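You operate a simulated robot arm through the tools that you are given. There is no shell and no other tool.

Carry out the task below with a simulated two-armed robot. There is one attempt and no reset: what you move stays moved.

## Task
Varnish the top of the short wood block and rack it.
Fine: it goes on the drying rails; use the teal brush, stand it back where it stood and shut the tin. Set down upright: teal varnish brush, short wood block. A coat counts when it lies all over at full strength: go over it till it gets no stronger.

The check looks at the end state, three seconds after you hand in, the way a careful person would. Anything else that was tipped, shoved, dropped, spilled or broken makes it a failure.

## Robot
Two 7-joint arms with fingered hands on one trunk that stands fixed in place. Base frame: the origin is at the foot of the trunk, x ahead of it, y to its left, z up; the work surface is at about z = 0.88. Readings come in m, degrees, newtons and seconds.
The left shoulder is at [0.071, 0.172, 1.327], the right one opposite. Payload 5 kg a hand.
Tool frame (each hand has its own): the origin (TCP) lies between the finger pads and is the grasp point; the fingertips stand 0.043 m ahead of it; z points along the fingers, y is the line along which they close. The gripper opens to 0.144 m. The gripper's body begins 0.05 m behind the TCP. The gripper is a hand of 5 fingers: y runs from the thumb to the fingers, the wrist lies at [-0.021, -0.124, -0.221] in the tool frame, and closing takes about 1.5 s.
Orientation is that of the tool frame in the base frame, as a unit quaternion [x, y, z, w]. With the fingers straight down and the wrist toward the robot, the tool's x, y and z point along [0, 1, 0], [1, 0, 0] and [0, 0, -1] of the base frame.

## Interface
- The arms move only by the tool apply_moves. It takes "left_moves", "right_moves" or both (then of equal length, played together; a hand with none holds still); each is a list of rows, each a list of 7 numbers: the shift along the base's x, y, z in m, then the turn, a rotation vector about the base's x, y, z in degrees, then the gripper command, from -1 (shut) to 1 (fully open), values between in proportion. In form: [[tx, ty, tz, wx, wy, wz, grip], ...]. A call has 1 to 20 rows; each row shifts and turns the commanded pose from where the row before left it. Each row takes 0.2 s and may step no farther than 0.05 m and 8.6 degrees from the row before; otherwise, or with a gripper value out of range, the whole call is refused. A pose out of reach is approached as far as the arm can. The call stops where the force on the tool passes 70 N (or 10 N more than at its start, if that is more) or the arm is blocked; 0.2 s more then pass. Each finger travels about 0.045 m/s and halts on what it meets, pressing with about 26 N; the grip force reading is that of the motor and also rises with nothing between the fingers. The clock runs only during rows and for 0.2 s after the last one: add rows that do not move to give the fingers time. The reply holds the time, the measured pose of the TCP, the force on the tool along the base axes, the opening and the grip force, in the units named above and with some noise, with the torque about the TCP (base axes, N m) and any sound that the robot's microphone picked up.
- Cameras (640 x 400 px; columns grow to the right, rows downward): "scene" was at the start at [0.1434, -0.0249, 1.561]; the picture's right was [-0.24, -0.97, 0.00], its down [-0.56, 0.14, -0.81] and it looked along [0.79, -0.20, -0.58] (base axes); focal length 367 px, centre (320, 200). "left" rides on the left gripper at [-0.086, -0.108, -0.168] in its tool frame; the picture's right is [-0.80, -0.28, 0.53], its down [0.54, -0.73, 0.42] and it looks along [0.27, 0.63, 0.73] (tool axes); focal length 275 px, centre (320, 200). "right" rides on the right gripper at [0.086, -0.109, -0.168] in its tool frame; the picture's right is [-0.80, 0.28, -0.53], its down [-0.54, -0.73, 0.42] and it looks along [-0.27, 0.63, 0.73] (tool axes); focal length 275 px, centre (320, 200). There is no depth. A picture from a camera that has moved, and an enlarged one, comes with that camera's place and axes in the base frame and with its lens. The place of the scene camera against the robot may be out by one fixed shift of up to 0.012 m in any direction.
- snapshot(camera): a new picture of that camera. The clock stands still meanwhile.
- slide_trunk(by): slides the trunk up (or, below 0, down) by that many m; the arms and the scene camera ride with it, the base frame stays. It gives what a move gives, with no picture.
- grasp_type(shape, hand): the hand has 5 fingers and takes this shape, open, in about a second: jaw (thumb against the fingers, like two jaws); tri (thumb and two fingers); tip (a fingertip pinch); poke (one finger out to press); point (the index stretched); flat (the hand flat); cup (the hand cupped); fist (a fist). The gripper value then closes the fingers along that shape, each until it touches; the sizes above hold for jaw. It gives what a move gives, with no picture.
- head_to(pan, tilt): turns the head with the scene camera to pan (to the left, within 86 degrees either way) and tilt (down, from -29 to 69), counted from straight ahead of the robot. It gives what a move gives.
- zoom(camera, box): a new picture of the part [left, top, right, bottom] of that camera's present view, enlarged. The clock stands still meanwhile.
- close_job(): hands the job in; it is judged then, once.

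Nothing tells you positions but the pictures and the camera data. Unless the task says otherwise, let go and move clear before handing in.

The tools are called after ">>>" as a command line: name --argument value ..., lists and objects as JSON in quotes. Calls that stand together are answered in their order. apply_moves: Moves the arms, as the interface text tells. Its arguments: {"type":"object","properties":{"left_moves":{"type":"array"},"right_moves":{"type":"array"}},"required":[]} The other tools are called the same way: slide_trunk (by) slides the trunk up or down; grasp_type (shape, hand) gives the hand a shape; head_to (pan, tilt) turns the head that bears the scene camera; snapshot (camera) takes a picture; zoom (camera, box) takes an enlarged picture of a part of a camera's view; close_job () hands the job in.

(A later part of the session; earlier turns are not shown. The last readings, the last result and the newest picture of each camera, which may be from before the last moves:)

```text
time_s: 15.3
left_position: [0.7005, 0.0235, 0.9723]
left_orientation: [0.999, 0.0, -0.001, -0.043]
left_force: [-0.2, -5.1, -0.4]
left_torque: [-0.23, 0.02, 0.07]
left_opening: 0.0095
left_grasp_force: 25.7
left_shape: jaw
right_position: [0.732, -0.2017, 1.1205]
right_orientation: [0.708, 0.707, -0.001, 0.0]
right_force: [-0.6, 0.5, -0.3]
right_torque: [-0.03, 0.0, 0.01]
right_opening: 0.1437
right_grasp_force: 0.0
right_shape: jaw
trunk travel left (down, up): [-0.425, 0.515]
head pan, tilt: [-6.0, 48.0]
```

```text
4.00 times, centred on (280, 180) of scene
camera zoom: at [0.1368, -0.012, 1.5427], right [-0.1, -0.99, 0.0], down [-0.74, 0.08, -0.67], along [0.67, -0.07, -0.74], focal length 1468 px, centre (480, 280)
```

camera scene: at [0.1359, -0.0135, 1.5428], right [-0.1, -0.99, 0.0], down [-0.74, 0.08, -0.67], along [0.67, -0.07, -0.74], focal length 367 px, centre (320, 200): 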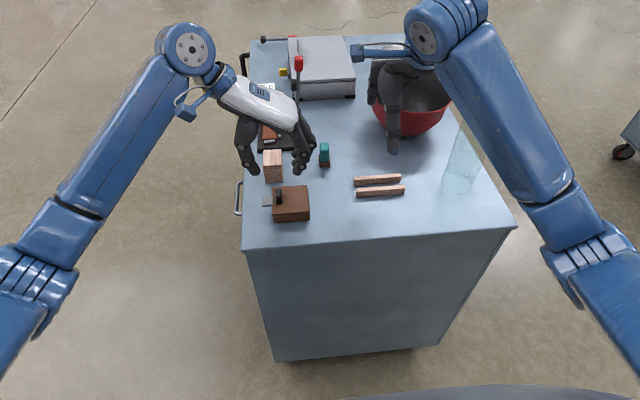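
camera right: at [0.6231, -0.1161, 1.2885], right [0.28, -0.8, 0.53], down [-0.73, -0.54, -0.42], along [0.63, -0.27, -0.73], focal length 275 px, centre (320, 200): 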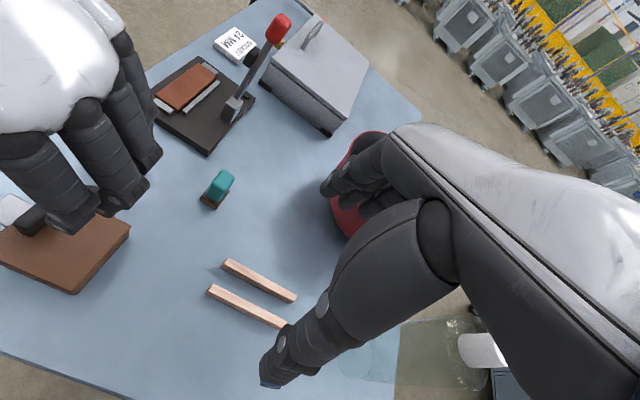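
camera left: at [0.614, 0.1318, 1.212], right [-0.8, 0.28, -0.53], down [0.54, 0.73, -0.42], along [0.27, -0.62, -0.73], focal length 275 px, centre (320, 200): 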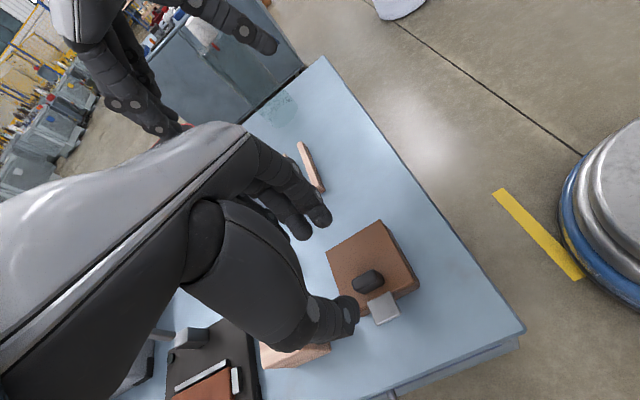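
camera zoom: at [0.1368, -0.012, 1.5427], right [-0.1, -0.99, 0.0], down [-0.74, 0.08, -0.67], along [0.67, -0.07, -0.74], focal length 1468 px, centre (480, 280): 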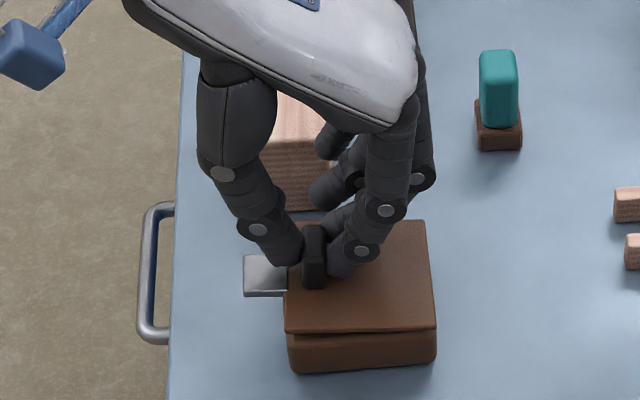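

The lid and tab moved together with only about 5 N of side force. I need to see whether the lid opened or the whole tin tilted.

>>> zoom --camera "scene" --box '[284, 180, 344, 226]'

>>> zoom --camera "scene" --box '[270, 190, 320, 228]'

>>> zoom --camera "left" --box '[330, 180, 440, 320]'

```text
8.70 times, centred on (314, 203) of scene
camera zoom: at [0.1368, -0.012, 1.5427], right [-0.1, -0.99, 0.0], down [-0.74, 0.08, -0.67], along [0.67, -0.07, -0.74], focal length 3192 px, centre (372, 174)
```

zoom: 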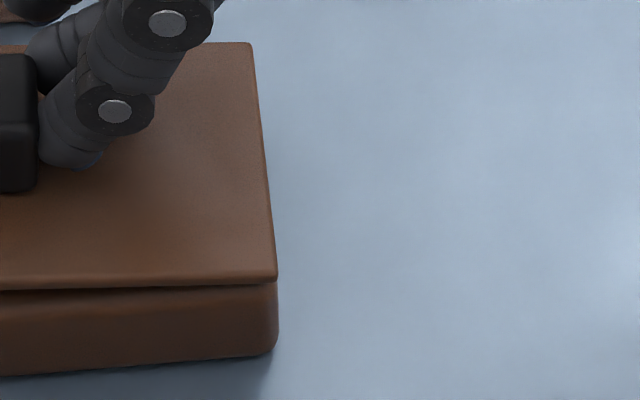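

```text
10.53 times, centred on (295, 209) of scene
camera zoom: at [0.1368, -0.012, 1.5427], right [-0.1, -0.99, 0.0], down [-0.74, 0.08, -0.67], along [0.67, -0.07, -0.74], focal length 3864 px, centre (583, 105)
```

zoom: 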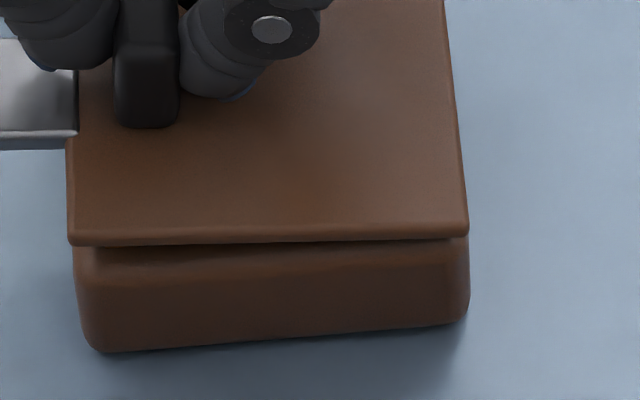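

```text
2.86 times, centred on (385, 250) of left
camera zoom: at [0.6161, 0.1173, 1.1493], right [-0.8, 0.33, -0.51], down [0.54, 0.76, -0.36], along [0.27, -0.56, -0.78], focal length 786 px, centre (134, 57)
```

zoom: 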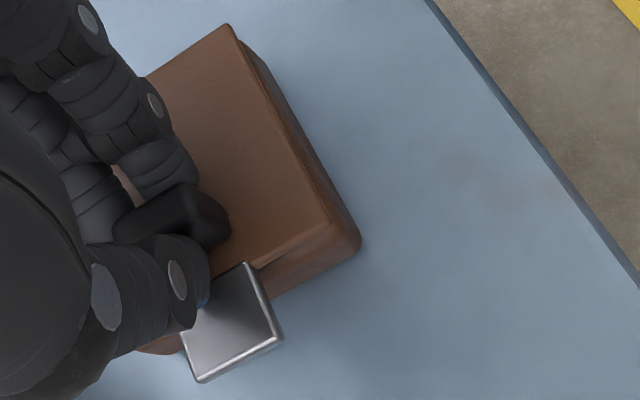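

The lid is opening on a right-side hinge (the gap at its left front is growing) and isn't latched. The tab rides with the lid. I'd left the sideways part out of the arc, so I'll follow it properly now and back the right hand off to leave room.

>>> apply_moves --left_moves '[[0, -0.0025, 0, 0, 0, 0, -1], [0, -0.0055, 0.0038, 3.75, 0, 0, -1], [0, -0.0056, 0.0037, 3.75, 0, 0, -1], [0, 0, 0, 0, 0, 0, -1]]' --right_moves '[[-0.02, -0.025, 0.02, 0, 0, 0, 1], [-0.02, -0.025, 0.02, 0, 0, 0, 1], [-0.02, -0.025, 0.02, 0, 0, 0, 1], [-0.02, -0.025, 0.02, 0, 0, 0, 1]]'

>>> zoom --camera "scene" --box '[230, 130, 330, 230]'

```text
time_s: 16.4
left_position: [0.7006, 0.0096, 0.9825]
left_orientation: [0.994, 0.001, 0.0, -0.11]
left_force: [2.0, 4.7, 2.5]
left_torque: [0.26, -0.09, 0.01]
left_opening: 0.0093
left_grasp_force: 25.8
left_shape: jaw
right_position: [0.6501, -0.3019, 1.2001]
right_orientation: [0.707, 0.708, -0.001, 0.0]
right_force: [-0.4, -1.2, 0.0]
right_torque: [0.0, -0.03, -0.01]
right_opening: 0.1438
right_grasp_force: 0.0
right_shape: jaw
trunk travel left (down, up): [-0.425, 0.515]
head pan, tilt: [-6.0, 48.0]
```

```text
4.00 times, centred on (280, 180) of scene
camera zoom: at [0.1351, -0.0123, 1.5428], right [-0.1, -0.99, 0.0], down [-0.74, 0.08, -0.67], along [0.67, -0.07, -0.74], focal length 1468 px, centre (480, 280)
```

zoom: 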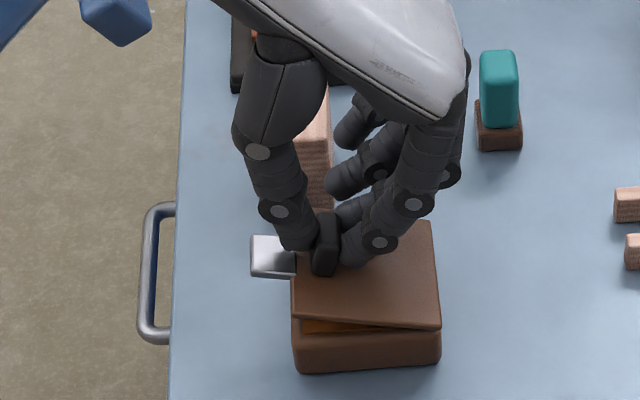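

The lid is rising and I can see amber varnish inside. The tin is back where it stood, and I'll carry on along the arc.

>>> apply_moves --left_moves '[[0, -0.0038, 0.0016, 3.75, 0, 0, -1], [0, -0.0045, 0.0022, 3.75, 0, 0, -1], [0, -0.0051, 0.0027, 3.75, 0, 0, -1], [0, -0.0052, 0.0025, 3.75, 0, 0, -1], [0, 0, 0, 0, 0, 0, -1]]'

>>> zoom --camera "scene" --box '[230, 130, 330, 230]'

```text
time_s: 17.6
left_position: [0.6996, -0.007, 0.9898]
left_orientation: [0.971, 0.0, 0.0, -0.238]
left_force: [2.5, 5.2, 6.1]
left_torque: [0.23, -0.06, 0.02]
left_opening: 0.0093
left_grasp_force: 25.7
left_shape: jaw
right_position: [0.6519, -0.3, 1.2009]
right_orientation: [0.707, 0.708, -0.001, 0.0]
right_force: [0.1, -0.1, 0.2]
right_torque: [-0.02, -0.02, 0.03]
right_opening: 0.1437
right_grasp_force: 0.1
right_shape: jaw
trunk travel left (down, up): [-0.425, 0.515]
head pan, tilt: [-6.0, 48.0]
```

```text
4.00 times, centred on (280, 180) of scene
camera zoom: at [0.1364, -0.0102, 1.5428], right [-0.1, -0.99, 0.0], down [-0.74, 0.08, -0.67], along [0.67, -0.07, -0.74], focal length 1468 px, centre (480, 280)
```

zoom: 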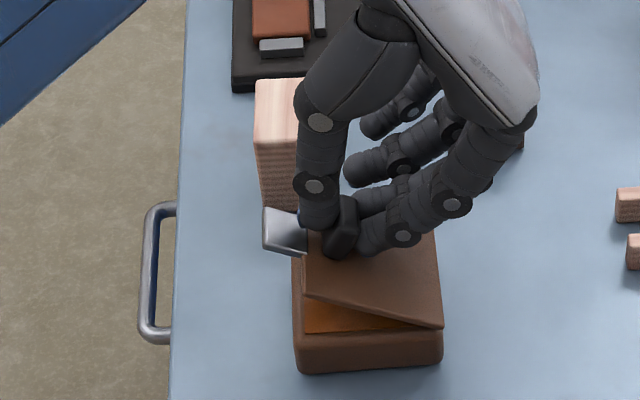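

The lid is about 27° open, pressing lightly low and right. I'll keep going with a small outward correction.

>>> apply_moves --left_moves '[[0, -0.004, 0.0038, 3.75, 0, 0, -1], [0, -0.005, 0.003, 3.75, 0, 0, -1], [0, -0.0056, 0.0014, 3.75, 0, 0, -1], [0, -0.0057, 0.001, 3.75, 0, 0, -1], [0, 0, 0, 0, 0, 0, -1]]'

>>> zoom --camera "scene" --box '[230, 130, 330, 230]'

>>> snapshot --camera "right"

```text
time_s: 18.8
left_position: [0.7008, -0.0279, 0.9978]
left_orientation: [0.932, 0.0, 0.0, -0.362]
left_force: [-2.7, -2.4, 0.5]
left_torque: [-0.21, 0.02, 0.09]
left_opening: 0.0091
left_grasp_force: 26.3
left_shape: jaw
right_position: [0.6516, -0.3006, 1.1995]
right_orientation: [0.707, 0.707, 0.0, 0.0]
right_force: [0.6, 0.6, 0.6]
right_torque: [-0.04, 0.0, 0.03]
right_opening: 0.1438
right_grasp_force: 0.0
right_shape: jaw
trunk travel left (down, up): [-0.425, 0.515]
head pan, tilt: [-6.0, 48.0]
```

```text
4.00 times, centred on (280, 180) of scene
camera zoom: at [0.1365, -0.0114, 1.5427], right [-0.1, -0.99, 0.0], down [-0.74, 0.08, -0.67], along [0.67, -0.07, -0.74], focal length 1468 px, centre (480, 280)
```

zoom: 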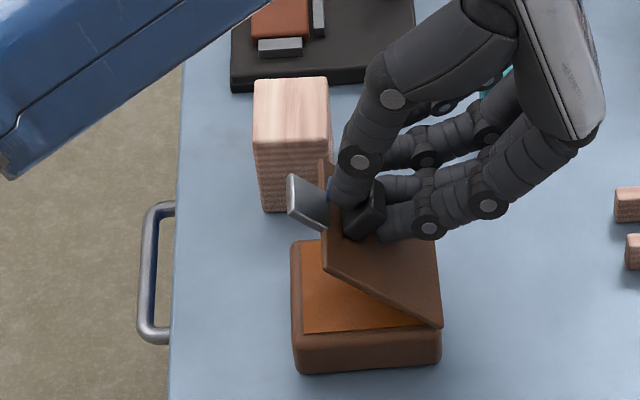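

```text
taken
camera right: at [0.5426, -0.2141, 1.3679], right [0.28, -0.8, 0.53], down [-0.73, -0.54, -0.42], along [0.63, -0.27, -0.73], focal length 275 px, centre (320, 200)
```

right: 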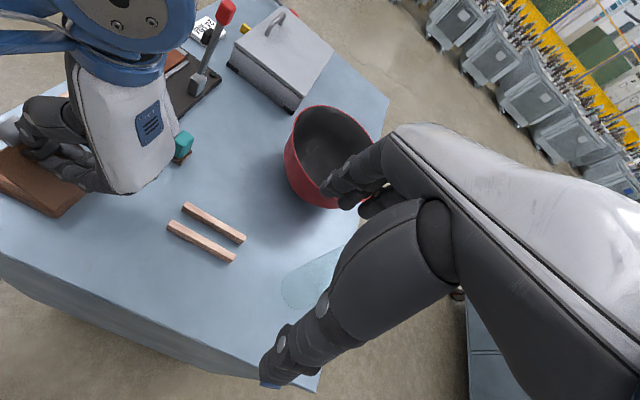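

The lid is about 43° open with the varnish showing, and the forces are small. I'll continue the swing.

>>> apply_moves --left_moves '[[0, -0.0058, 0.0006, 3.75, 0, 0, -1], [0, -0.0058, 0.0003, 3.75, 0, 0, -1], [0, -0.0058, -0.0002, 3.75, 0, 0, -1], [0, -0.0058, -0.0004, 3.75, 0, 0, -1], [0, 0, 0, 0, 0, 0, -1]]'

>>> zoom --camera "scene" --box '[230, 130, 330, 230]'

```text
time_s: 19.9
left_position: [0.7011, -0.0505, 0.9989]
left_orientation: [0.877, -0.001, 0.001, -0.481]
left_force: [2.2, -1.5, 0.6]
left_torque: [-0.18, -0.03, -0.03]
left_opening: 0.0093
left_grasp_force: 25.9
left_shape: jaw
right_position: [0.6506, -0.3011, 1.1995]
right_orientation: [0.707, 0.707, 0.0, 0.001]
right_force: [0.6, -0.5, 1.1]
right_torque: [0.0, 0.0, 0.02]
right_opening: 0.1438
right_grasp_force: 0.1
right_shape: jaw
trunk travel left (down, up): [-0.425, 0.515]
head pan, tilt: [-6.0, 48.0]
```

```text
4.00 times, centred on (280, 180) of scene
camera zoom: at [0.1371, -0.0112, 1.5427], right [-0.1, -0.99, 0.0], down [-0.74, 0.08, -0.67], along [0.67, -0.07, -0.74], focal length 1468 px, centre (480, 280)
```

zoom: 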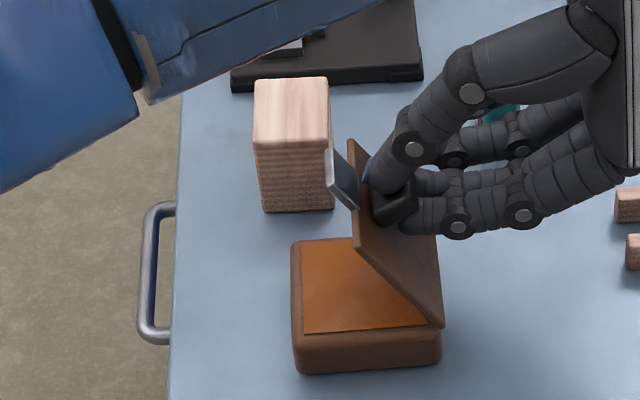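

The lid is at about 57°, and forces stay small. I'll go further toward vertical.

>>> apply_moves --left_moves '[[0, -0.0057, -0.0009, 3.75, 0, 0, -1], [0, -0.0056, -0.0013, 3.75, 0, 0, -1], [0, -0.0056, -0.0016, 3.75, 0, 0, -1], [0, -0.0054, -0.002, 3.75, 0, 0, -1], [0, 0, 0, 0, 0, 0, -1]]'

>>> zoom --camera "scene" --box '[230, 130, 330, 230]'

>>> snapshot --camera "scene"

```text
time_s: 21.1
left_position: [0.7007, -0.0741, 0.9929]
left_orientation: [0.806, 0.001, 0.0, -0.591]
left_force: [0.1, 0.0, 6.7]
left_torque: [0.13, -0.02, 0.0]
left_opening: 0.0091
left_grasp_force: 26.1
left_shape: jaw
right_position: [0.6504, -0.3004, 1.202]
right_orientation: [0.707, 0.707, -0.001, 0.001]
right_force: [1.8, -6.6, -2.5]
right_torque: [-0.15, 0.16, -0.54]
right_opening: 0.1441
right_grasp_force: 0.1
right_shape: jaw
trunk travel left (down, up): [-0.425, 0.515]
head pan, tilt: [-6.0, 48.0]
```

```text
4.00 times, centred on (280, 180) of scene
camera zoom: at [0.136, -0.0109, 1.5428], right [-0.1, -0.99, 0.0], down [-0.74, 0.08, -0.67], along [0.67, -0.07, -0.74], focal length 1468 px, centre (480, 280)
```

zoom: 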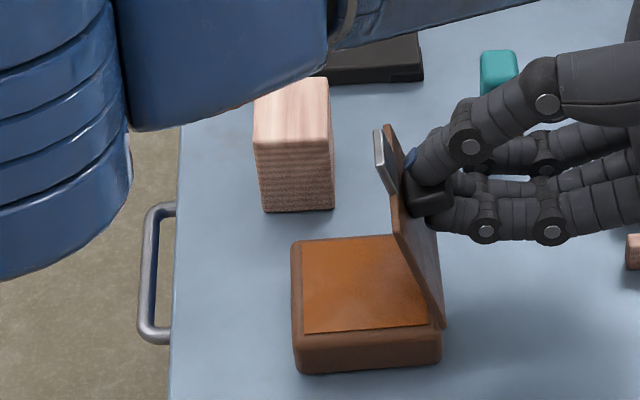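

```text
taken
camera scene: at [0.136, -0.0109, 1.5428], right [-0.1, -0.99, 0.0], down [-0.74, 0.08, -0.67], along [0.67, -0.07, -0.74], focal length 367 px, centre (320, 200)
```

scene: 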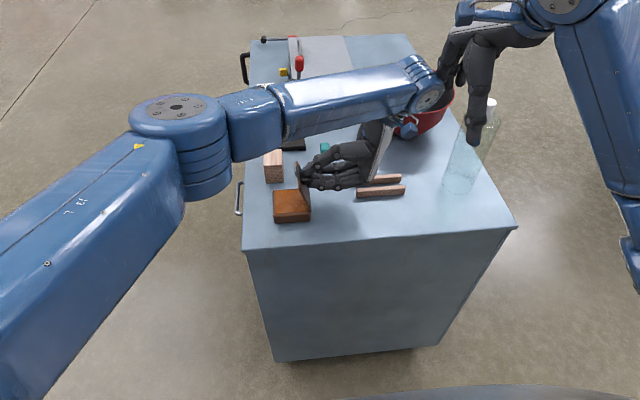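

The lid is near 72° and still easy, but the left wrist lightly touched the right hand (right force −6.6 N). I'll move the right hand away before continuing.

>>> apply_moves --right_moves '[[-0.01, -0.03, 0.02, 0, 0, 0, 1], [-0.01, -0.04, 0.03, 0, 0, 0, 1], [-0.01, -0.04, 0.02, 0, 0, 0, 1], [-0.02, -0.03, 0.01, 0, 0, 0, 1]]'

>>> apply_moves --left_moves '[[0, -0.0053, -0.0016, 3.75, 0, 0, -1], [0, -0.0053, -0.002, 3.75, 0, 0, -1], [0, 0, 0, 0, 0, 0, -1]]'

>>> zoom --camera "scene" --box '[230, 130, 330, 230]'

>>> snapshot --camera "right"

```text
refused: row 2 steps farther than a row can; nothing moved
```

```text
time_s: 21.9
left_position: [0.7025, -0.0819, 0.9891]
left_orientation: [0.766, 0.002, -0.002, -0.643]
left_force: [-2.4, -1.5, 3.9]
left_torque: [0.0, 0.01, 0.08]
left_opening: 0.0091
left_grasp_force: 25.8
left_shape: jaw
right_position: [0.6518, -0.3047, 1.2023]
right_orientation: [0.711, 0.703, 0.0, 0.004]
right_force: [0.1, -57.1, 9.4]
right_torque: [-1.77, -0.86, -4.8]
right_opening: 0.1437
right_grasp_force: 0.2
right_shape: jaw
trunk travel left (down, up): [-0.425, 0.515]
head pan, tilt: [-6.0, 48.0]
```

```text
4.00 times, centred on (280, 180) of scene
camera zoom: at [0.1359, -0.0112, 1.5428], right [-0.1, -0.99, 0.0], down [-0.74, 0.08, -0.67], along [0.67, -0.07, -0.74], focal length 1468 px, centre (480, 280)
```

zoom: 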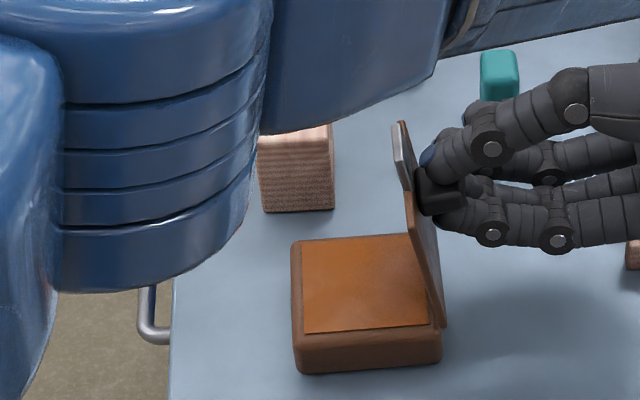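

```text
taken
camera right: at [0.5431, -0.2157, 1.3695], right [0.27, -0.8, 0.54], down [-0.73, -0.54, -0.42], along [0.63, -0.28, -0.73], focal length 275 px, centre (320, 200)
```

right: 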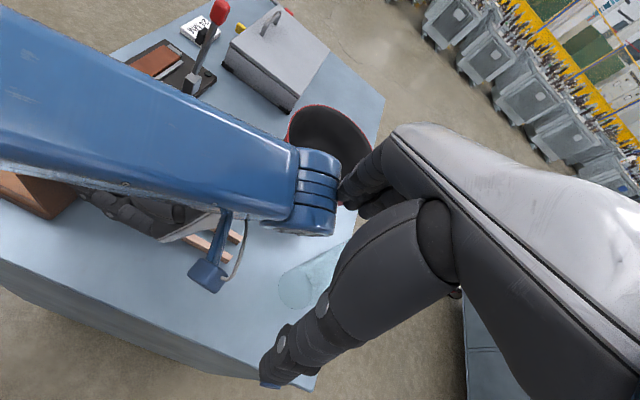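

The right-hand move was refused, so the left wrist pushed against the right hand at 57 N. I'll back the right hand off now in smaller steps.

>>> apply_moves --right_moves '[[-0.01, -0.03, 0.02, 0, 0, 0, 1], [-0.015, -0.035, 0.02, 0, 0, 0, 1], [-0.015, -0.035, 0.02, 0, 0, 0, 1], [-0.02, -0.03, 0.01, 0, 0, 0, 1]]'

>>> zoom --camera "scene" --box '[240, 100, 480, 240]'

```text
time_s: 22.9
left_position: [0.6991, -0.0863, 0.9901]
left_orientation: [0.765, 0.001, 0.0, -0.644]
left_force: [-0.9, -1.0, 0.8]
left_torque: [-0.22, 0.01, 0.01]
left_opening: 0.0094
left_grasp_force: 26.2
left_shape: jaw
right_position: [0.5909, -0.4344, 1.2693]
right_orientation: [0.706, 0.708, 0.001, -0.001]
right_force: [0.1, 0.1, 0.2]
right_torque: [0.06, -0.01, 0.01]
right_opening: 0.1439
right_grasp_force: 0.1
right_shape: jaw
trunk travel left (down, up): [-0.425, 0.515]
head pan, tilt: [-6.0, 48.0]
```

```text
2.67 times, centred on (360, 170) of scene
camera zoom: at [0.1352, -0.0134, 1.5427], right [-0.1, -0.99, 0.0], down [-0.74, 0.08, -0.67], along [0.67, -0.07, -0.74], focal length 979 px, centre (213, 280)
```

zoom: 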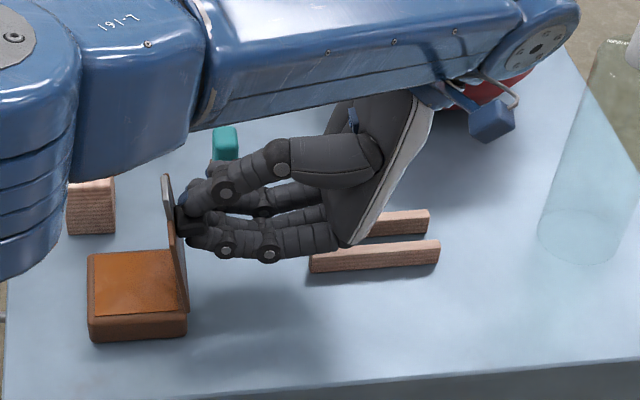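

The lid is at about 80° with no force. Going past vertical this way would bring the left wrist close to the bottle. I'll lower the lid back to about 12° and test whether it stays put by itself, where a drop would be harmless.

>>> apply_moves --left_moves '[[0, 0.0053, 0.002, -3.75, 0, 0, -1], [0, 0.0053, 0.0016, -3.75, 0, 0, -1], [0, 0.0054, 0.002, -3.75, 0, 0, -1], [0, 0.0056, 0.0016, -3.75, 0, 0, -1], [0, 0.0056, 0.0013, -3.75, 0, 0, -1], [0, 0.0057, 0.0009, -3.75, 0, 0, -1], [0, 0.0058, 0.0004, -3.75, 0, 0, -1], [0, 0.0058, 0.0002, -3.75, 0, 0, -1], [0, 0.0058, -0.0003, -3.75, 0, 0, -1], [0, 0.0058, -0.0006, -3.75, 0, 0, -1], [0, 0.0057, -0.001, -3.75, 0, 0, -1], [0, 0.0056, -0.0014, -3.75, 0, 0, -1], [0, 0.005, -0.003, -3.75, 0, 0, -1], [0, 0.004, -0.0038, -3.75, 0, 0, -1], [0, 0.0052, -0.0025, -3.75, 0, 0, -1], [0, 0.0051, -0.0027, -3.75, 0, 0, -1], [0, 0.0045, -0.0022, -3.75, 0, 0, -1], [0, 0, 0, 0, 0, 0, -1]]'

>>> zoom --camera "scene" --box '[230, 130, 330, 230]'

```text
time_s: 26.8
left_position: [0.7006, 0.0074, 0.9837]
left_orientation: [0.99, 0.001, 0.0, -0.141]
left_force: [0.1, 6.4, 3.9]
left_torque: [0.24, 0.01, 0.04]
left_opening: 0.0095
left_grasp_force: 25.6
left_shape: jaw
right_position: [0.5926, -0.4339, 1.2703]
right_orientation: [0.707, 0.708, -0.001, 0.0]
right_force: [0.1, 0.9, -0.4]
right_torque: [0.01, 0.05, -0.02]
right_opening: 0.1441
right_grasp_force: 0.1
right_shape: jaw
trunk travel left (down, up): [-0.425, 0.515]
head pan, tilt: [-6.0, 48.0]
```

```text
4.00 times, centred on (280, 180) of scene
camera zoom: at [0.1359, -0.0114, 1.5428], right [-0.1, -0.99, 0.0], down [-0.74, 0.08, -0.67], along [0.67, -0.07, -0.74], focal length 1468 px, centre (480, 280)
```

zoom: 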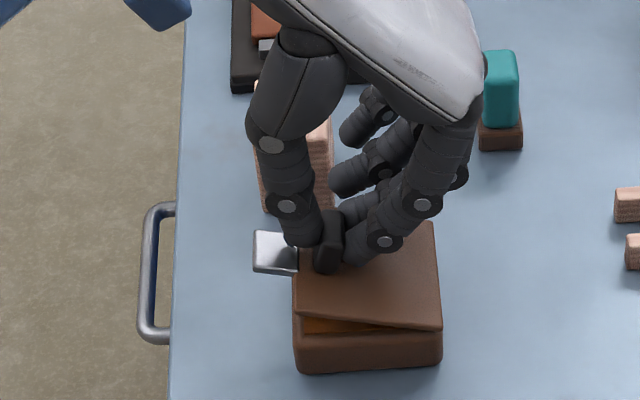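

The lid is back to about 16°. I'll open the fingers slightly and see whether it stays.

>>> apply_moves --left_moves '[[0, 0, 0, 0, 0, 0, -0.75], [0, 0, 0, 0, 0, 0, -0.55], [0, 0, 0, 0, 0, 0, -0.55], [0, 0, 0, 0, 0, 0, -0.55]]'

>>> zoom --camera "scene" --box '[230, 130, 330, 230]'

```text
time_s: 27.8
left_position: [0.7011, 0.0064, 0.9825]
left_orientation: [0.99, 0.0, 0.0, -0.142]
left_force: [-0.1, 0.1, -0.1]
left_torque: [0.01, 0.01, 0.01]
left_opening: 0.0321
left_grasp_force: 0.0
left_shape: jaw
right_position: [0.5922, -0.4331, 1.2701]
right_orientation: [0.707, 0.707, 0.0, 0.001]
right_force: [-0.4, 0.7, 0.0]
right_torque: [-0.01, 0.01, -0.01]
right_opening: 0.1439
right_grasp_force: 0.0
right_shape: jaw
trunk travel left (down, up): [-0.425, 0.515]
head pan, tilt: [-6.0, 48.0]
```

```text
4.00 times, centred on (280, 180) of scene
camera zoom: at [0.1366, -0.0119, 1.5427], right [-0.1, -0.99, 0.0], down [-0.74, 0.08, -0.67], along [0.67, -0.07, -0.74], focal length 1468 px, centre (480, 280)
```

zoom: 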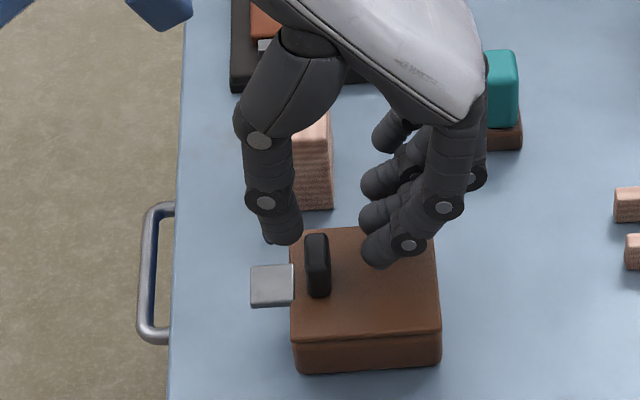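

The lid fell shut by itself, so it needs to go past vertical or be held. I'll back the left hand off the knob and use a stretched index finger under the tab to swing the lid over from the left.

>>> apply_moves --left_moves '[[0, 0, 0, 0, 0, 0, -0.3], [0, 0.005, 0.02, -4, 0, 0, -0.3], [0, 0.01, 0.04, -6, 0, 0, -0.3], [0, 0.03, 0.035, -6.2, 0, 0, -0.3], [0, 0.045, 0.01, 0, 0, 0, -0.3], [0, 0.045, 0.01, 0, 0, 0, -0.3], [0, 0.04, 0, 0, 0, 0, -0.3]]'

>>> grasp_type --shape "point" --hand "left"

>>> snapshot --camera "scene"

>>> snapshot --camera "left"

```text
time_s: 29.4
left_position: [0.7, 0.1795, 1.0976]
left_orientation: [1.0, 0.001, 0.0, 0.001]
left_force: [-0.1, 0.5, -0.3]
left_torque: [-0.02, 0.02, -0.01]
left_opening: 0.0504
left_grasp_force: 0.1
left_shape: jaw
right_position: [0.5926, -0.4318, 1.2697]
right_orientation: [0.707, 0.708, 0.0, 0.0]
right_force: [-0.1, -0.1, 0.5]
right_torque: [-0.03, -0.02, 0.0]
right_opening: 0.1439
right_grasp_force: 0.0
right_shape: jaw
trunk travel left (down, up): [-0.425, 0.515]
head pan, tilt: [-6.0, 48.0]
```

```text
time_s: 30.2
left_position: [0.701, 0.1778, 1.0992]
left_orientation: [1.0, -0.001, 0.0, -0.001]
left_force: [0.4, -0.1, -0.6]
left_torque: [-0.01, -0.01, -0.02]
left_opening: 0.1361
left_grasp_force: 0.1
left_shape: point
right_position: [0.5933, -0.434, 1.2701]
right_orientation: [0.707, 0.707, 0.0, 0.0]
right_force: [-1.0, 0.2, 0.4]
right_torque: [0.02, -0.02, 0.01]
right_opening: 0.1441
right_grasp_force: 0.1
right_shape: jaw
trunk travel left (down, up): [-0.425, 0.515]
head pan, tilt: [-6.0, 48.0]
```

```text
taken
camera scene: at [0.1367, -0.012, 1.5427], right [-0.1, -0.99, 0.0], down [-0.74, 0.08, -0.67], along [0.67, -0.07, -0.74], focal length 367 px, centre (320, 200)
```

scene: 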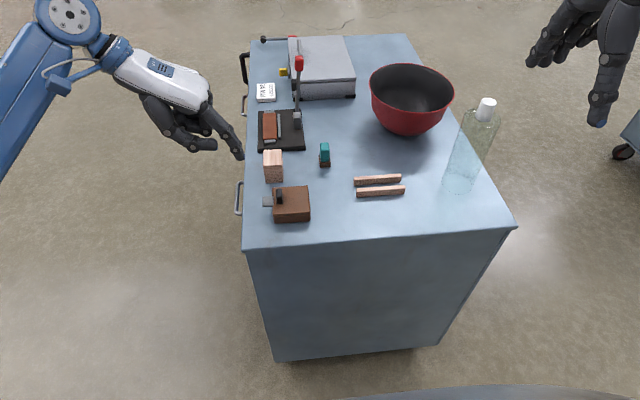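

```text
taken
camera left: at [0.615, 0.2873, 1.2661], right [-0.8, 0.28, -0.53], down [0.54, 0.73, -0.42], along [0.27, -0.63, -0.73], focal length 275 px, centre (320, 200)
```

left: 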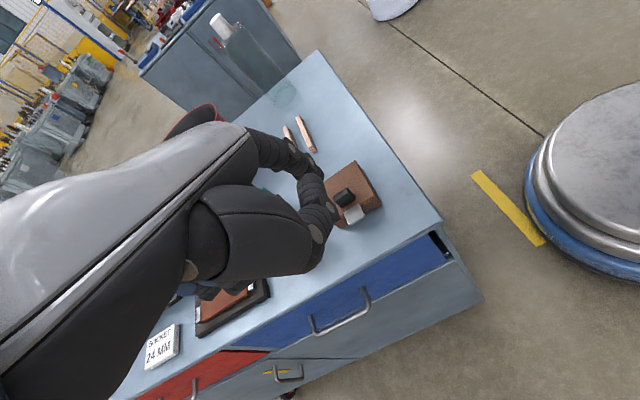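

In the point shape the index reaches down and forward with the thumb folded beside it. I'll zoom to find the fingertip.

>>> zoom --camera "left" --box '[230, 120, 400, 290]'

>>> zoom --camera "scene" --box '[130, 80, 330, 230]'

>>> snapshot --camera "right"

```text
2.35 times, centred on (315, 205) of left
camera zoom: at [0.615, 0.2873, 1.2661], right [-0.8, 0.28, -0.53], down [0.54, 0.73, -0.42], along [0.27, -0.63, -0.73], focal length 648 px, centre (332, 188)
```

zoom: 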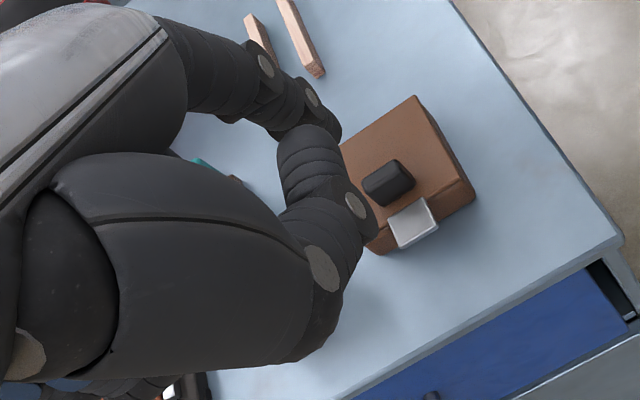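

```text
2.67 times, centred on (230, 155) of scene
camera zoom: at [0.1367, -0.012, 1.5427], right [-0.1, -0.99, 0.0], down [-0.74, 0.08, -0.67], along [0.67, -0.07, -0.74], focal length 979 px, centre (560, 320)
```

zoom: 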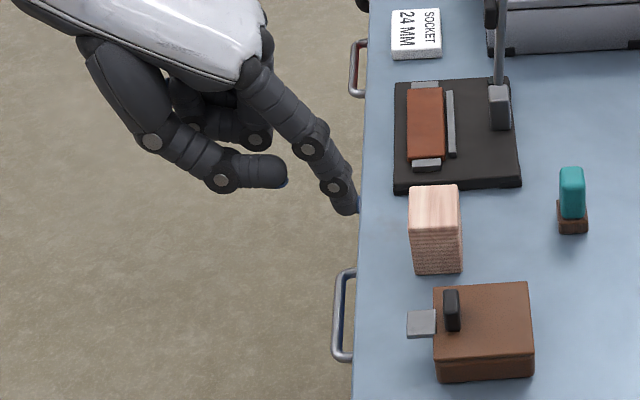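

```text
taken
camera right: at [0.4848, -0.3465, 1.4375], right [0.28, -0.8, 0.53], down [-0.73, -0.54, -0.42], along [0.63, -0.27, -0.73], focal length 275 px, centre (320, 200)
```

right: 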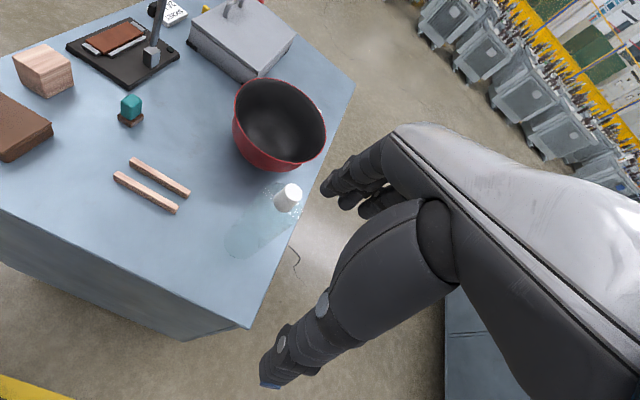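

The stretched index would be tight under the tab. A better plan is for the right hand to take the knob by its ends, so it can swing the lid up from the right and hold it, while the left hand does the brushwork. I'll move the left hand out and bring the right one over.

>>> grasp_type --shape "jaw" --hand "left"

>>> apply_moves --left_moves '[[0, 0.04, 0.01, 0, 0, 0, 1], [0, 0.04, 0.02, 0, 0, 0, 1], [0, 0.04, 0.02, 0, 0, 0, 1], [0, 0.0, 0.0, 0, 0, 0, 1], [0, 0, 0, 0, 0, 0, 1], [0, 0, 0, 0, 0, 0, 1], [0, 0, 0, 0, 0, 0, 1], [0, 0, 0, 0, 0, 0, 1], [0, 0, 0, 0, 0, 0, 1], [0, 0, 0, 0, 0, 0, 1], [0, 0, 0, 0, 0, 0, 1], [0, 0, 0, 0, 0, 0, 1]]' --right_moves '[[0, 0.04, 0, 0, 0, 0, 0.2], [0, 0.045, 0, 0, 0, 0, 0.2], [0, 0.045, 0, 0, 0, 0, 0], [0.01, 0.045, 0, 0, 0, 0, -0.1], [0.01, 0.045, -0.01, 0, 0, 0, -0.1], [0.01, 0.045, -0.01, 0, 0, 0, -0.1], [0.01, 0.045, -0.01, 0, 0, 0, -0.1], [0.01, 0.045, -0.02, 0, 0, 0, -0.1], [0.01, 0.045, -0.02, 0, 0, 0, -0.1], [0.015, 0.04, -0.02, 0, 0, 0, -0.1], [0.015, 0.0185, -0.04, 0, 0, 0, -0.1], [0.018, 0.0, -0.04, 0, 0, 0, -0.1]]'

>>> zoom --camera "scene" --box '[220, 100, 380, 230]'

>>> snapshot --camera "right"

>>> snapshot --camera "left"

```text
time_s: 31.1
left_position: [0.7012, 0.1794, 1.0969]
left_orientation: [1.0, 0.0, 0.0, -0.001]
left_force: [-0.5, -0.6, 0.7]
left_torque: [0.01, 0.01, -0.02]
left_opening: 0.1438
left_grasp_force: 0.1
left_shape: jaw
right_position: [0.592, -0.4333, 1.2694]
right_orientation: [0.707, 0.707, 0.0, 0.0]
right_force: [0.1, -0.2, -0.1]
right_torque: [-0.02, 0.0, 0.01]
right_opening: 0.1436
right_grasp_force: 0.1
right_shape: jaw
trunk travel left (down, up): [-0.425, 0.515]
head pan, tilt: [-6.0, 48.0]
```

```text
refused: row 8 steps farther than a row can; nothing moved
```

```text
3.08 times, centred on (300, 165) of scene
camera zoom: at [0.1365, -0.0117, 1.5427], right [-0.1, -0.99, 0.0], down [-0.74, 0.08, -0.67], along [0.67, -0.07, -0.74], focal length 1129 px, centre (382, 308)
```

zoom: 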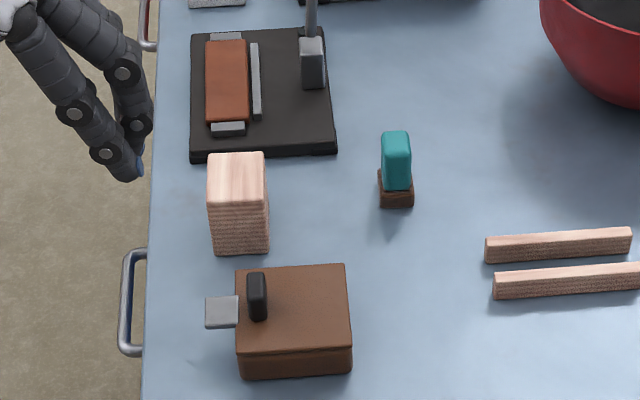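

```text
taken
camera right: at [0.4847, -0.3462, 1.4376], right [0.28, -0.8, 0.53], down [-0.73, -0.54, -0.42], along [0.63, -0.27, -0.73], focal length 275 px, centre (320, 200)
```

right: 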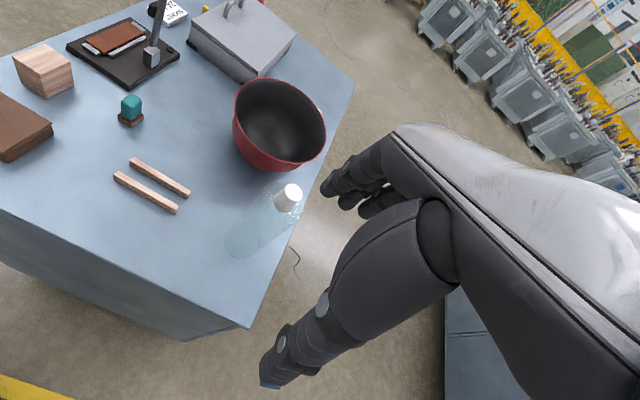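

```text
taken
camera left: at [0.6149, 0.2875, 1.2661], right [-0.8, 0.28, -0.53], down [0.54, 0.73, -0.42], along [0.27, -0.63, -0.73], focal length 275 px, centre (320, 200)
```

left: 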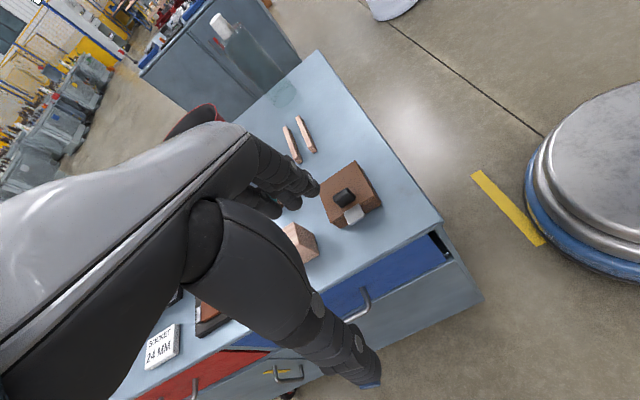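

That was refused on step size; nothing moved. I'll resend it with smaller steps.

>>> apply_moves --left_moves '[[0, 0.035, 0.01, 0, 0, 0, 1], [0, 0.035, 0.02, 0, 0, 0, 1], [0, 0.035, 0.02, 0, 0, 0, 1], [0, 0, 0, 0, 0, 0, 1], [0, 0, 0, 0, 0, 0, 1], [0, 0, 0, 0, 0, 0, 1], [0, 0, 0, 0, 0, 0, 1], [0, 0, 0, 0, 0, 0, 1], [0, 0, 0, 0, 0, 0, 1], [0, 0, 0, 0, 0, 0, 1], [0, 0, 0, 0, 0, 0, 1], [0, 0, 0, 0, 0, 0, 1], [0, 0, 0, 0, 0, 0, 1], [0, 0, 0, 0, 0, 0, 1]]' --right_moves '[[0.0078, 0.0327, -0.005, 0, 0, 0, 0.2], [0.0078, 0.0327, -0.005, 0, 0, 0, 0.2], [0.0078, 0.0327, -0.01, 0, 0, 0, 0], [0.0078, 0.0327, -0.01, 0, 0, 0, -0.1], [0.0078, 0.0327, -0.01, 0, 0, 0, -0.1], [0.0078, 0.0327, -0.01, 0, 0, 0, -0.1], [0.0078, 0.0327, -0.015, 0, 0, 0, -0.1], [0.0078, 0.0327, -0.015, 0, 0, 0, -0.1], [0.0078, 0.0327, -0.015, 0, 0, 0, -0.1], [0.0078, 0.0327, -0.02, 0, 0, 0, -0.1], [0.0078, 0.0327, -0.02, 0, 0, 0, -0.1], [0.0078, 0.0327, -0.025, 0, 0, 0, -0.1], [0.0078, 0.0327, -0.025, 0, 0, 0, -0.1], [0.0078, 0.0327, -0.025, 0, 0, 0, -0.1]]'

```text
time_s: 34.1
left_position: [0.7024, 0.2873, 1.1472]
left_orientation: [1.0, 0.0, -0.001, 0.0]
left_force: [0.2, -0.3, -0.6]
left_torque: [-0.03, 0.03, 0.02]
left_opening: 0.144
left_grasp_force: 0.0
left_shape: jaw
right_position: [0.7036, 0.0262, 1.0593]
right_orientation: [0.707, 0.707, -0.001, 0.0]
right_force: [0.4, 0.5, 0.4]
right_torque: [0.01, 0.05, -0.01]
right_opening: 0.0651
right_grasp_force: 0.1
right_shape: jaw
trunk travel left (down, up): [-0.425, 0.515]
head pan, tilt: [-6.0, 48.0]
```

>>> zoom --camera "right" --box '[200, 130, 440, 360]'

>>> zoom --camera "scene" --box '[220, 100, 380, 230]'

>>> snapshot --camera "left"

```text
1.74 times, centred on (320, 245) of right
camera zoom: at [0.5938, 0.1144, 1.226], right [0.28, -0.8, 0.54], down [-0.73, -0.54, -0.42], along [0.63, -0.27, -0.73], focal length 479 px, centre (320, 122)
```

zoom: 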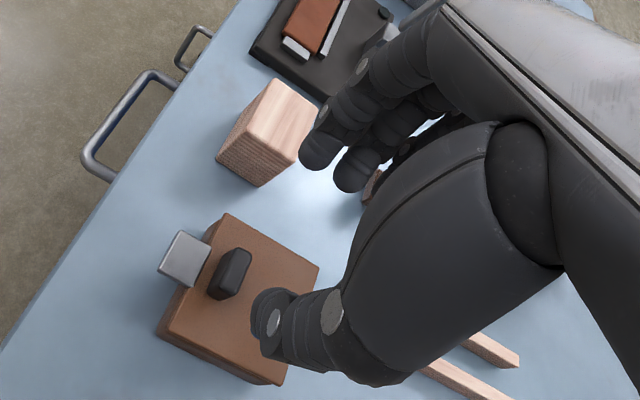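

```text
3.08 times, centred on (300, 165) of scene
camera zoom: at [0.1371, -0.0097, 1.5428], right [-0.1, -0.99, 0.0], down [-0.74, 0.08, -0.67], along [0.66, -0.07, -0.74], focal length 1129 px, centre (382, 308)
```

zoom: 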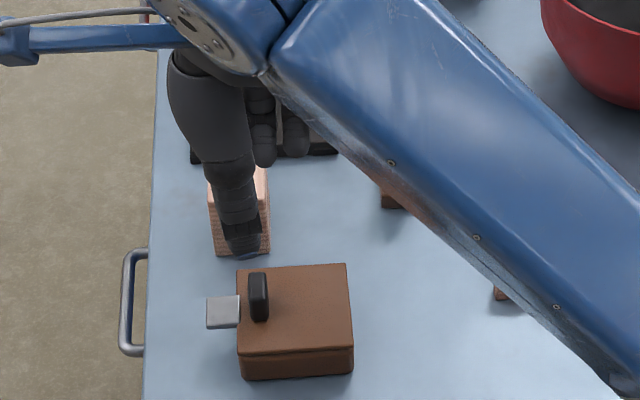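

```text
taken
camera left: at [0.6166, 0.3964, 1.3153], right [-0.8, 0.28, -0.53], down [0.54, 0.73, -0.42], along [0.27, -0.63, -0.73], focal length 275 px, centre (320, 200)
```

left: 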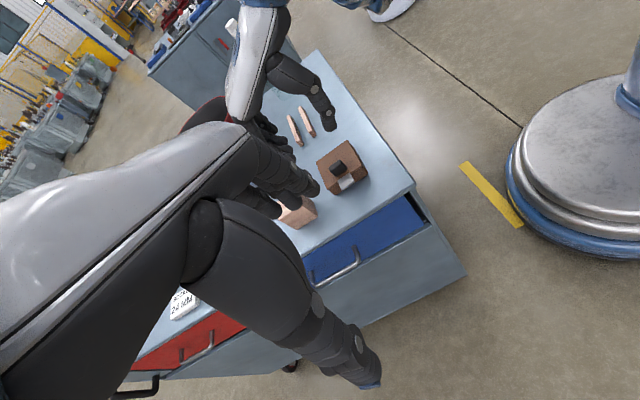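

The right hand's thumb and index are in line with the knob's ends, with the other fingers to its right. I'll descend around the knob.

>>> apply_moves --right_moves '[[0, 0, -0.025, 0, 0, 0, -0.2], [0, 0, -0.025, 0, 0, 0, -0.2], [0, 0, -0.02, 0, 0, 0, -0.2], [0, 0, -0.015, 0, 0, 0, -0.2], [0, 0, -0.008, 0, 0, 0, -0.2], [0, 0, 0, 0, 0, 0, -0.2]]'

>>> zoom --camera "right" --box '[200, 130, 440, 360]'

>>> zoom --camera "scene" --box '[240, 140, 330, 230]'

>>> zoom --camera "left" --box '[280, 80, 400, 220]'

```text
time_s: 35.5
left_position: [0.7016, 0.2858, 1.1475]
left_orientation: [1.0, 0.0, 0.0, 0.0]
left_force: [0.6, 0.2, 0.1]
left_torque: [0.02, 0.04, 0.0]
left_opening: 0.144
left_grasp_force: 0.2
left_shape: jaw
right_position: [0.7013, 0.0248, 0.9657]
right_orientation: [0.707, 0.707, 0.0, 0.0]
right_force: [-1.1, -0.1, -1.3]
right_torque: [0.0, 0.01, 0.03]
right_opening: 0.058
right_grasp_force: 0.1
right_shape: jaw
trunk travel left (down, up): [-0.425, 0.515]
head pan, tilt: [-6.0, 48.0]
```

```text
1.74 times, centred on (320, 245) of right
camera zoom: at [0.5926, 0.1124, 1.1345], right [0.28, -0.8, 0.53], down [-0.73, -0.54, -0.42], along [0.63, -0.27, -0.73], focal length 479 px, centre (320, 122)
```

zoom: 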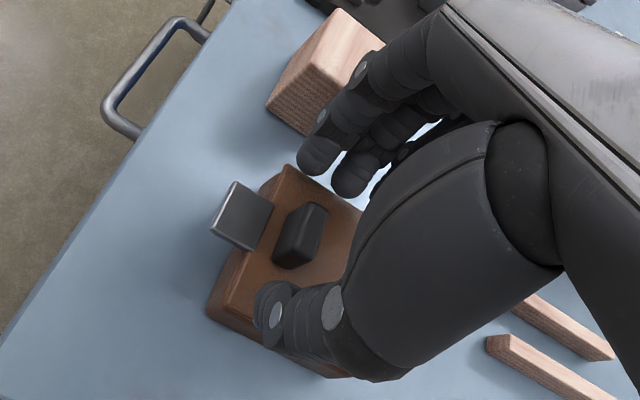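

```text
4.44 times, centred on (285, 185) of scene
camera zoom: at [0.1365, -0.0116, 1.5427], right [-0.1, -0.99, 0.0], down [-0.74, 0.08, -0.67], along [0.67, -0.07, -0.74], focal length 1631 px, centre (476, 267)
```

zoom: 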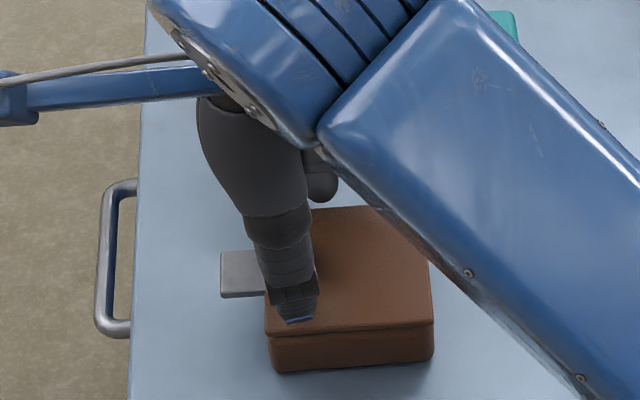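

```text
2.86 times, centred on (340, 150) of left
camera zoom: at [0.616, 0.3949, 1.316], right [-0.8, 0.28, -0.53], down [0.54, 0.73, -0.42], along [0.27, -0.63, -0.73], focal length 786 px, centre (263, 343)
```

zoom: 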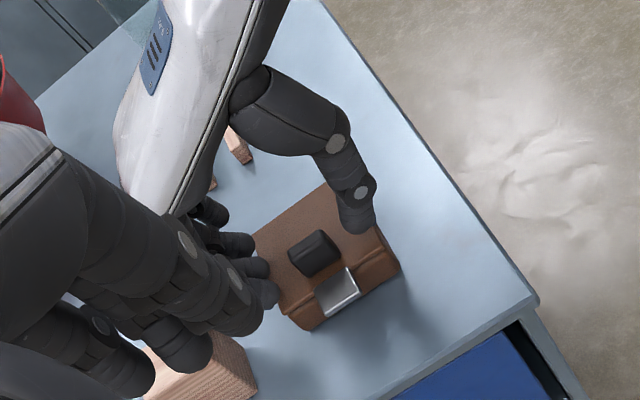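

Thumb and index line up with the knob's ends. I'll close.

>>> apply_moves --right_moves '[[0, 0, 0, 0, 0, 0, -0.5], [0, 0, 0, 0, 0, 0, -0.7], [0, 0, 0, 0, 0, 0, -1], [0, 0, 0, 0, 0, 0, -1], [0, 0, 0, 0, 0, 0, -1]]'

>>> zoom --camera "right" --box '[200, 130, 440, 360]'

>>> zoom --camera "left" --box '[280, 80, 400, 220]'

```text
time_s: 36.8
left_position: [0.7018, 0.286, 1.1489]
left_orientation: [1.0, 0.0, 0.0, 0.0]
left_force: [0.7, 0.4, -0.2]
left_torque: [0.0, -0.01, 0.02]
left_opening: 0.1438
left_grasp_force: 0.1
left_shape: jaw
right_position: [0.6997, 0.0255, 0.9667]
right_orientation: [0.707, 0.707, 0.001, 0.0]
right_force: [-5.4, -0.1, 0.7]
right_torque: [0.01, 0.13, 0.0]
right_opening: 0.0218
right_grasp_force: 26.1
right_shape: jaw
trunk travel left (down, up): [-0.425, 0.515]
head pan, tilt: [-6.0, 48.0]
```

```text
1.74 times, centred on (320, 245) of right
camera zoom: at [0.592, 0.1127, 1.1347], right [0.28, -0.8, 0.53], down [-0.73, -0.54, -0.42], along [0.63, -0.27, -0.73], focal length 479 px, centre (320, 122)
```

zoom: 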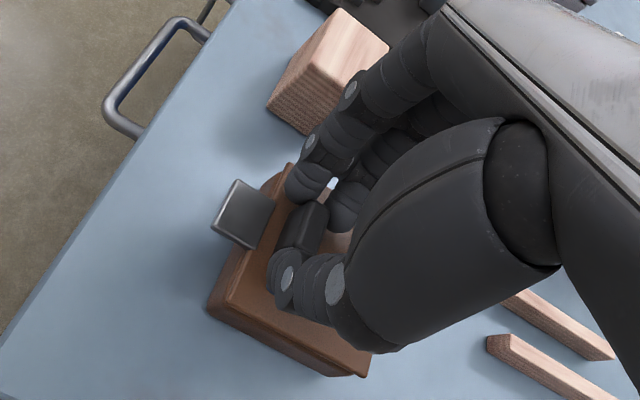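

```text
2.86 times, centred on (340, 150) of left
camera zoom: at [0.6156, 0.3951, 1.3161], right [-0.8, 0.28, -0.53], down [0.54, 0.73, -0.42], along [0.27, -0.63, -0.73], focal length 786 px, centre (263, 343)
```

zoom: 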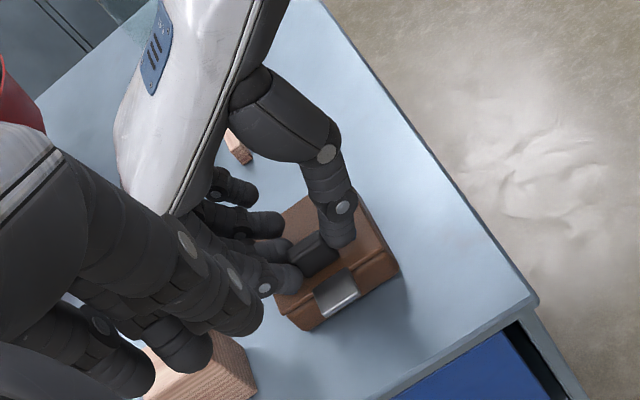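

I hold the knob by its ends. I'll swing the lid up on the same arc with the right hand.

>>> apply_moves --right_moves '[[-0.001, -0.0032, 0.0036, 3.125, 0, 0, -1], [0, -0.0033, 0.0035, 3.125, 0, 0, -1], [0, -0.0036, 0.0032, 3.125, 0, 0, -1], [0, -0.0037, 0.0031, 3.125, 0, 0, -1], [0, -0.0045, 0.0033, 3.75, 0, 0, -1], [0, -0.0048, 0.0031, 3.75, 0, 0, -1], [0, -0.0051, 0.0028, 3.75, 0, 0, -1], [0, -0.0052, 0.0025, 3.75, 0, 0, -1], [0, 0, 0, 0, 0, 0, -1]]'

>>> zoom --camera "left" --box '[280, 80, 400, 220]'

>>> zoom --camera "scene" --box '[240, 140, 330, 230]'

```text
time_s: 38.8
left_position: [0.7014, 0.2861, 1.1478]
left_orientation: [1.0, 0.0, 0.0, 0.0]
left_force: [0.4, -0.6, 0.8]
left_torque: [-0.01, -0.01, 0.05]
left_opening: 0.144
left_grasp_force: 0.1
left_shape: jaw
right_position: [0.6982, -0.0087, 0.9928]
right_orientation: [0.686, 0.687, 0.168, -0.168]
right_force: [-4.7, 3.3, 2.3]
right_torque: [0.21, 0.05, -0.05]
right_opening: 0.0211
right_grasp_force: 25.6
right_shape: jaw
trunk travel left (down, up): [-0.425, 0.515]
head pan, tilt: [-6.0, 48.0]
```

```text
2.86 times, centred on (340, 150) of left
camera zoom: at [0.6154, 0.3956, 1.3161], right [-0.8, 0.28, -0.53], down [0.54, 0.73, -0.42], along [0.27, -0.63, -0.73], focal length 786 px, centre (263, 343)
```

zoom: 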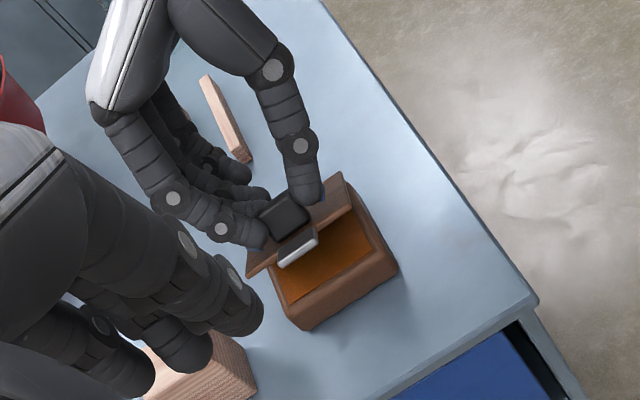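

```text
4.44 times, centred on (285, 185) of scene
camera zoom: at [0.1359, -0.0108, 1.5428], right [-0.1, -0.99, 0.0], down [-0.74, 0.08, -0.67], along [0.67, -0.07, -0.74], focal length 1631 px, centre (476, 267)
```

zoom: 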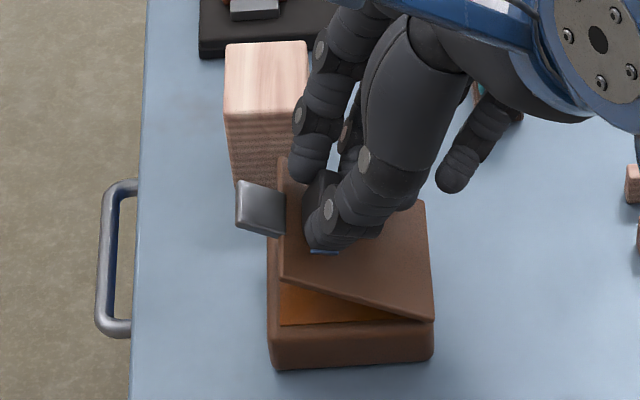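

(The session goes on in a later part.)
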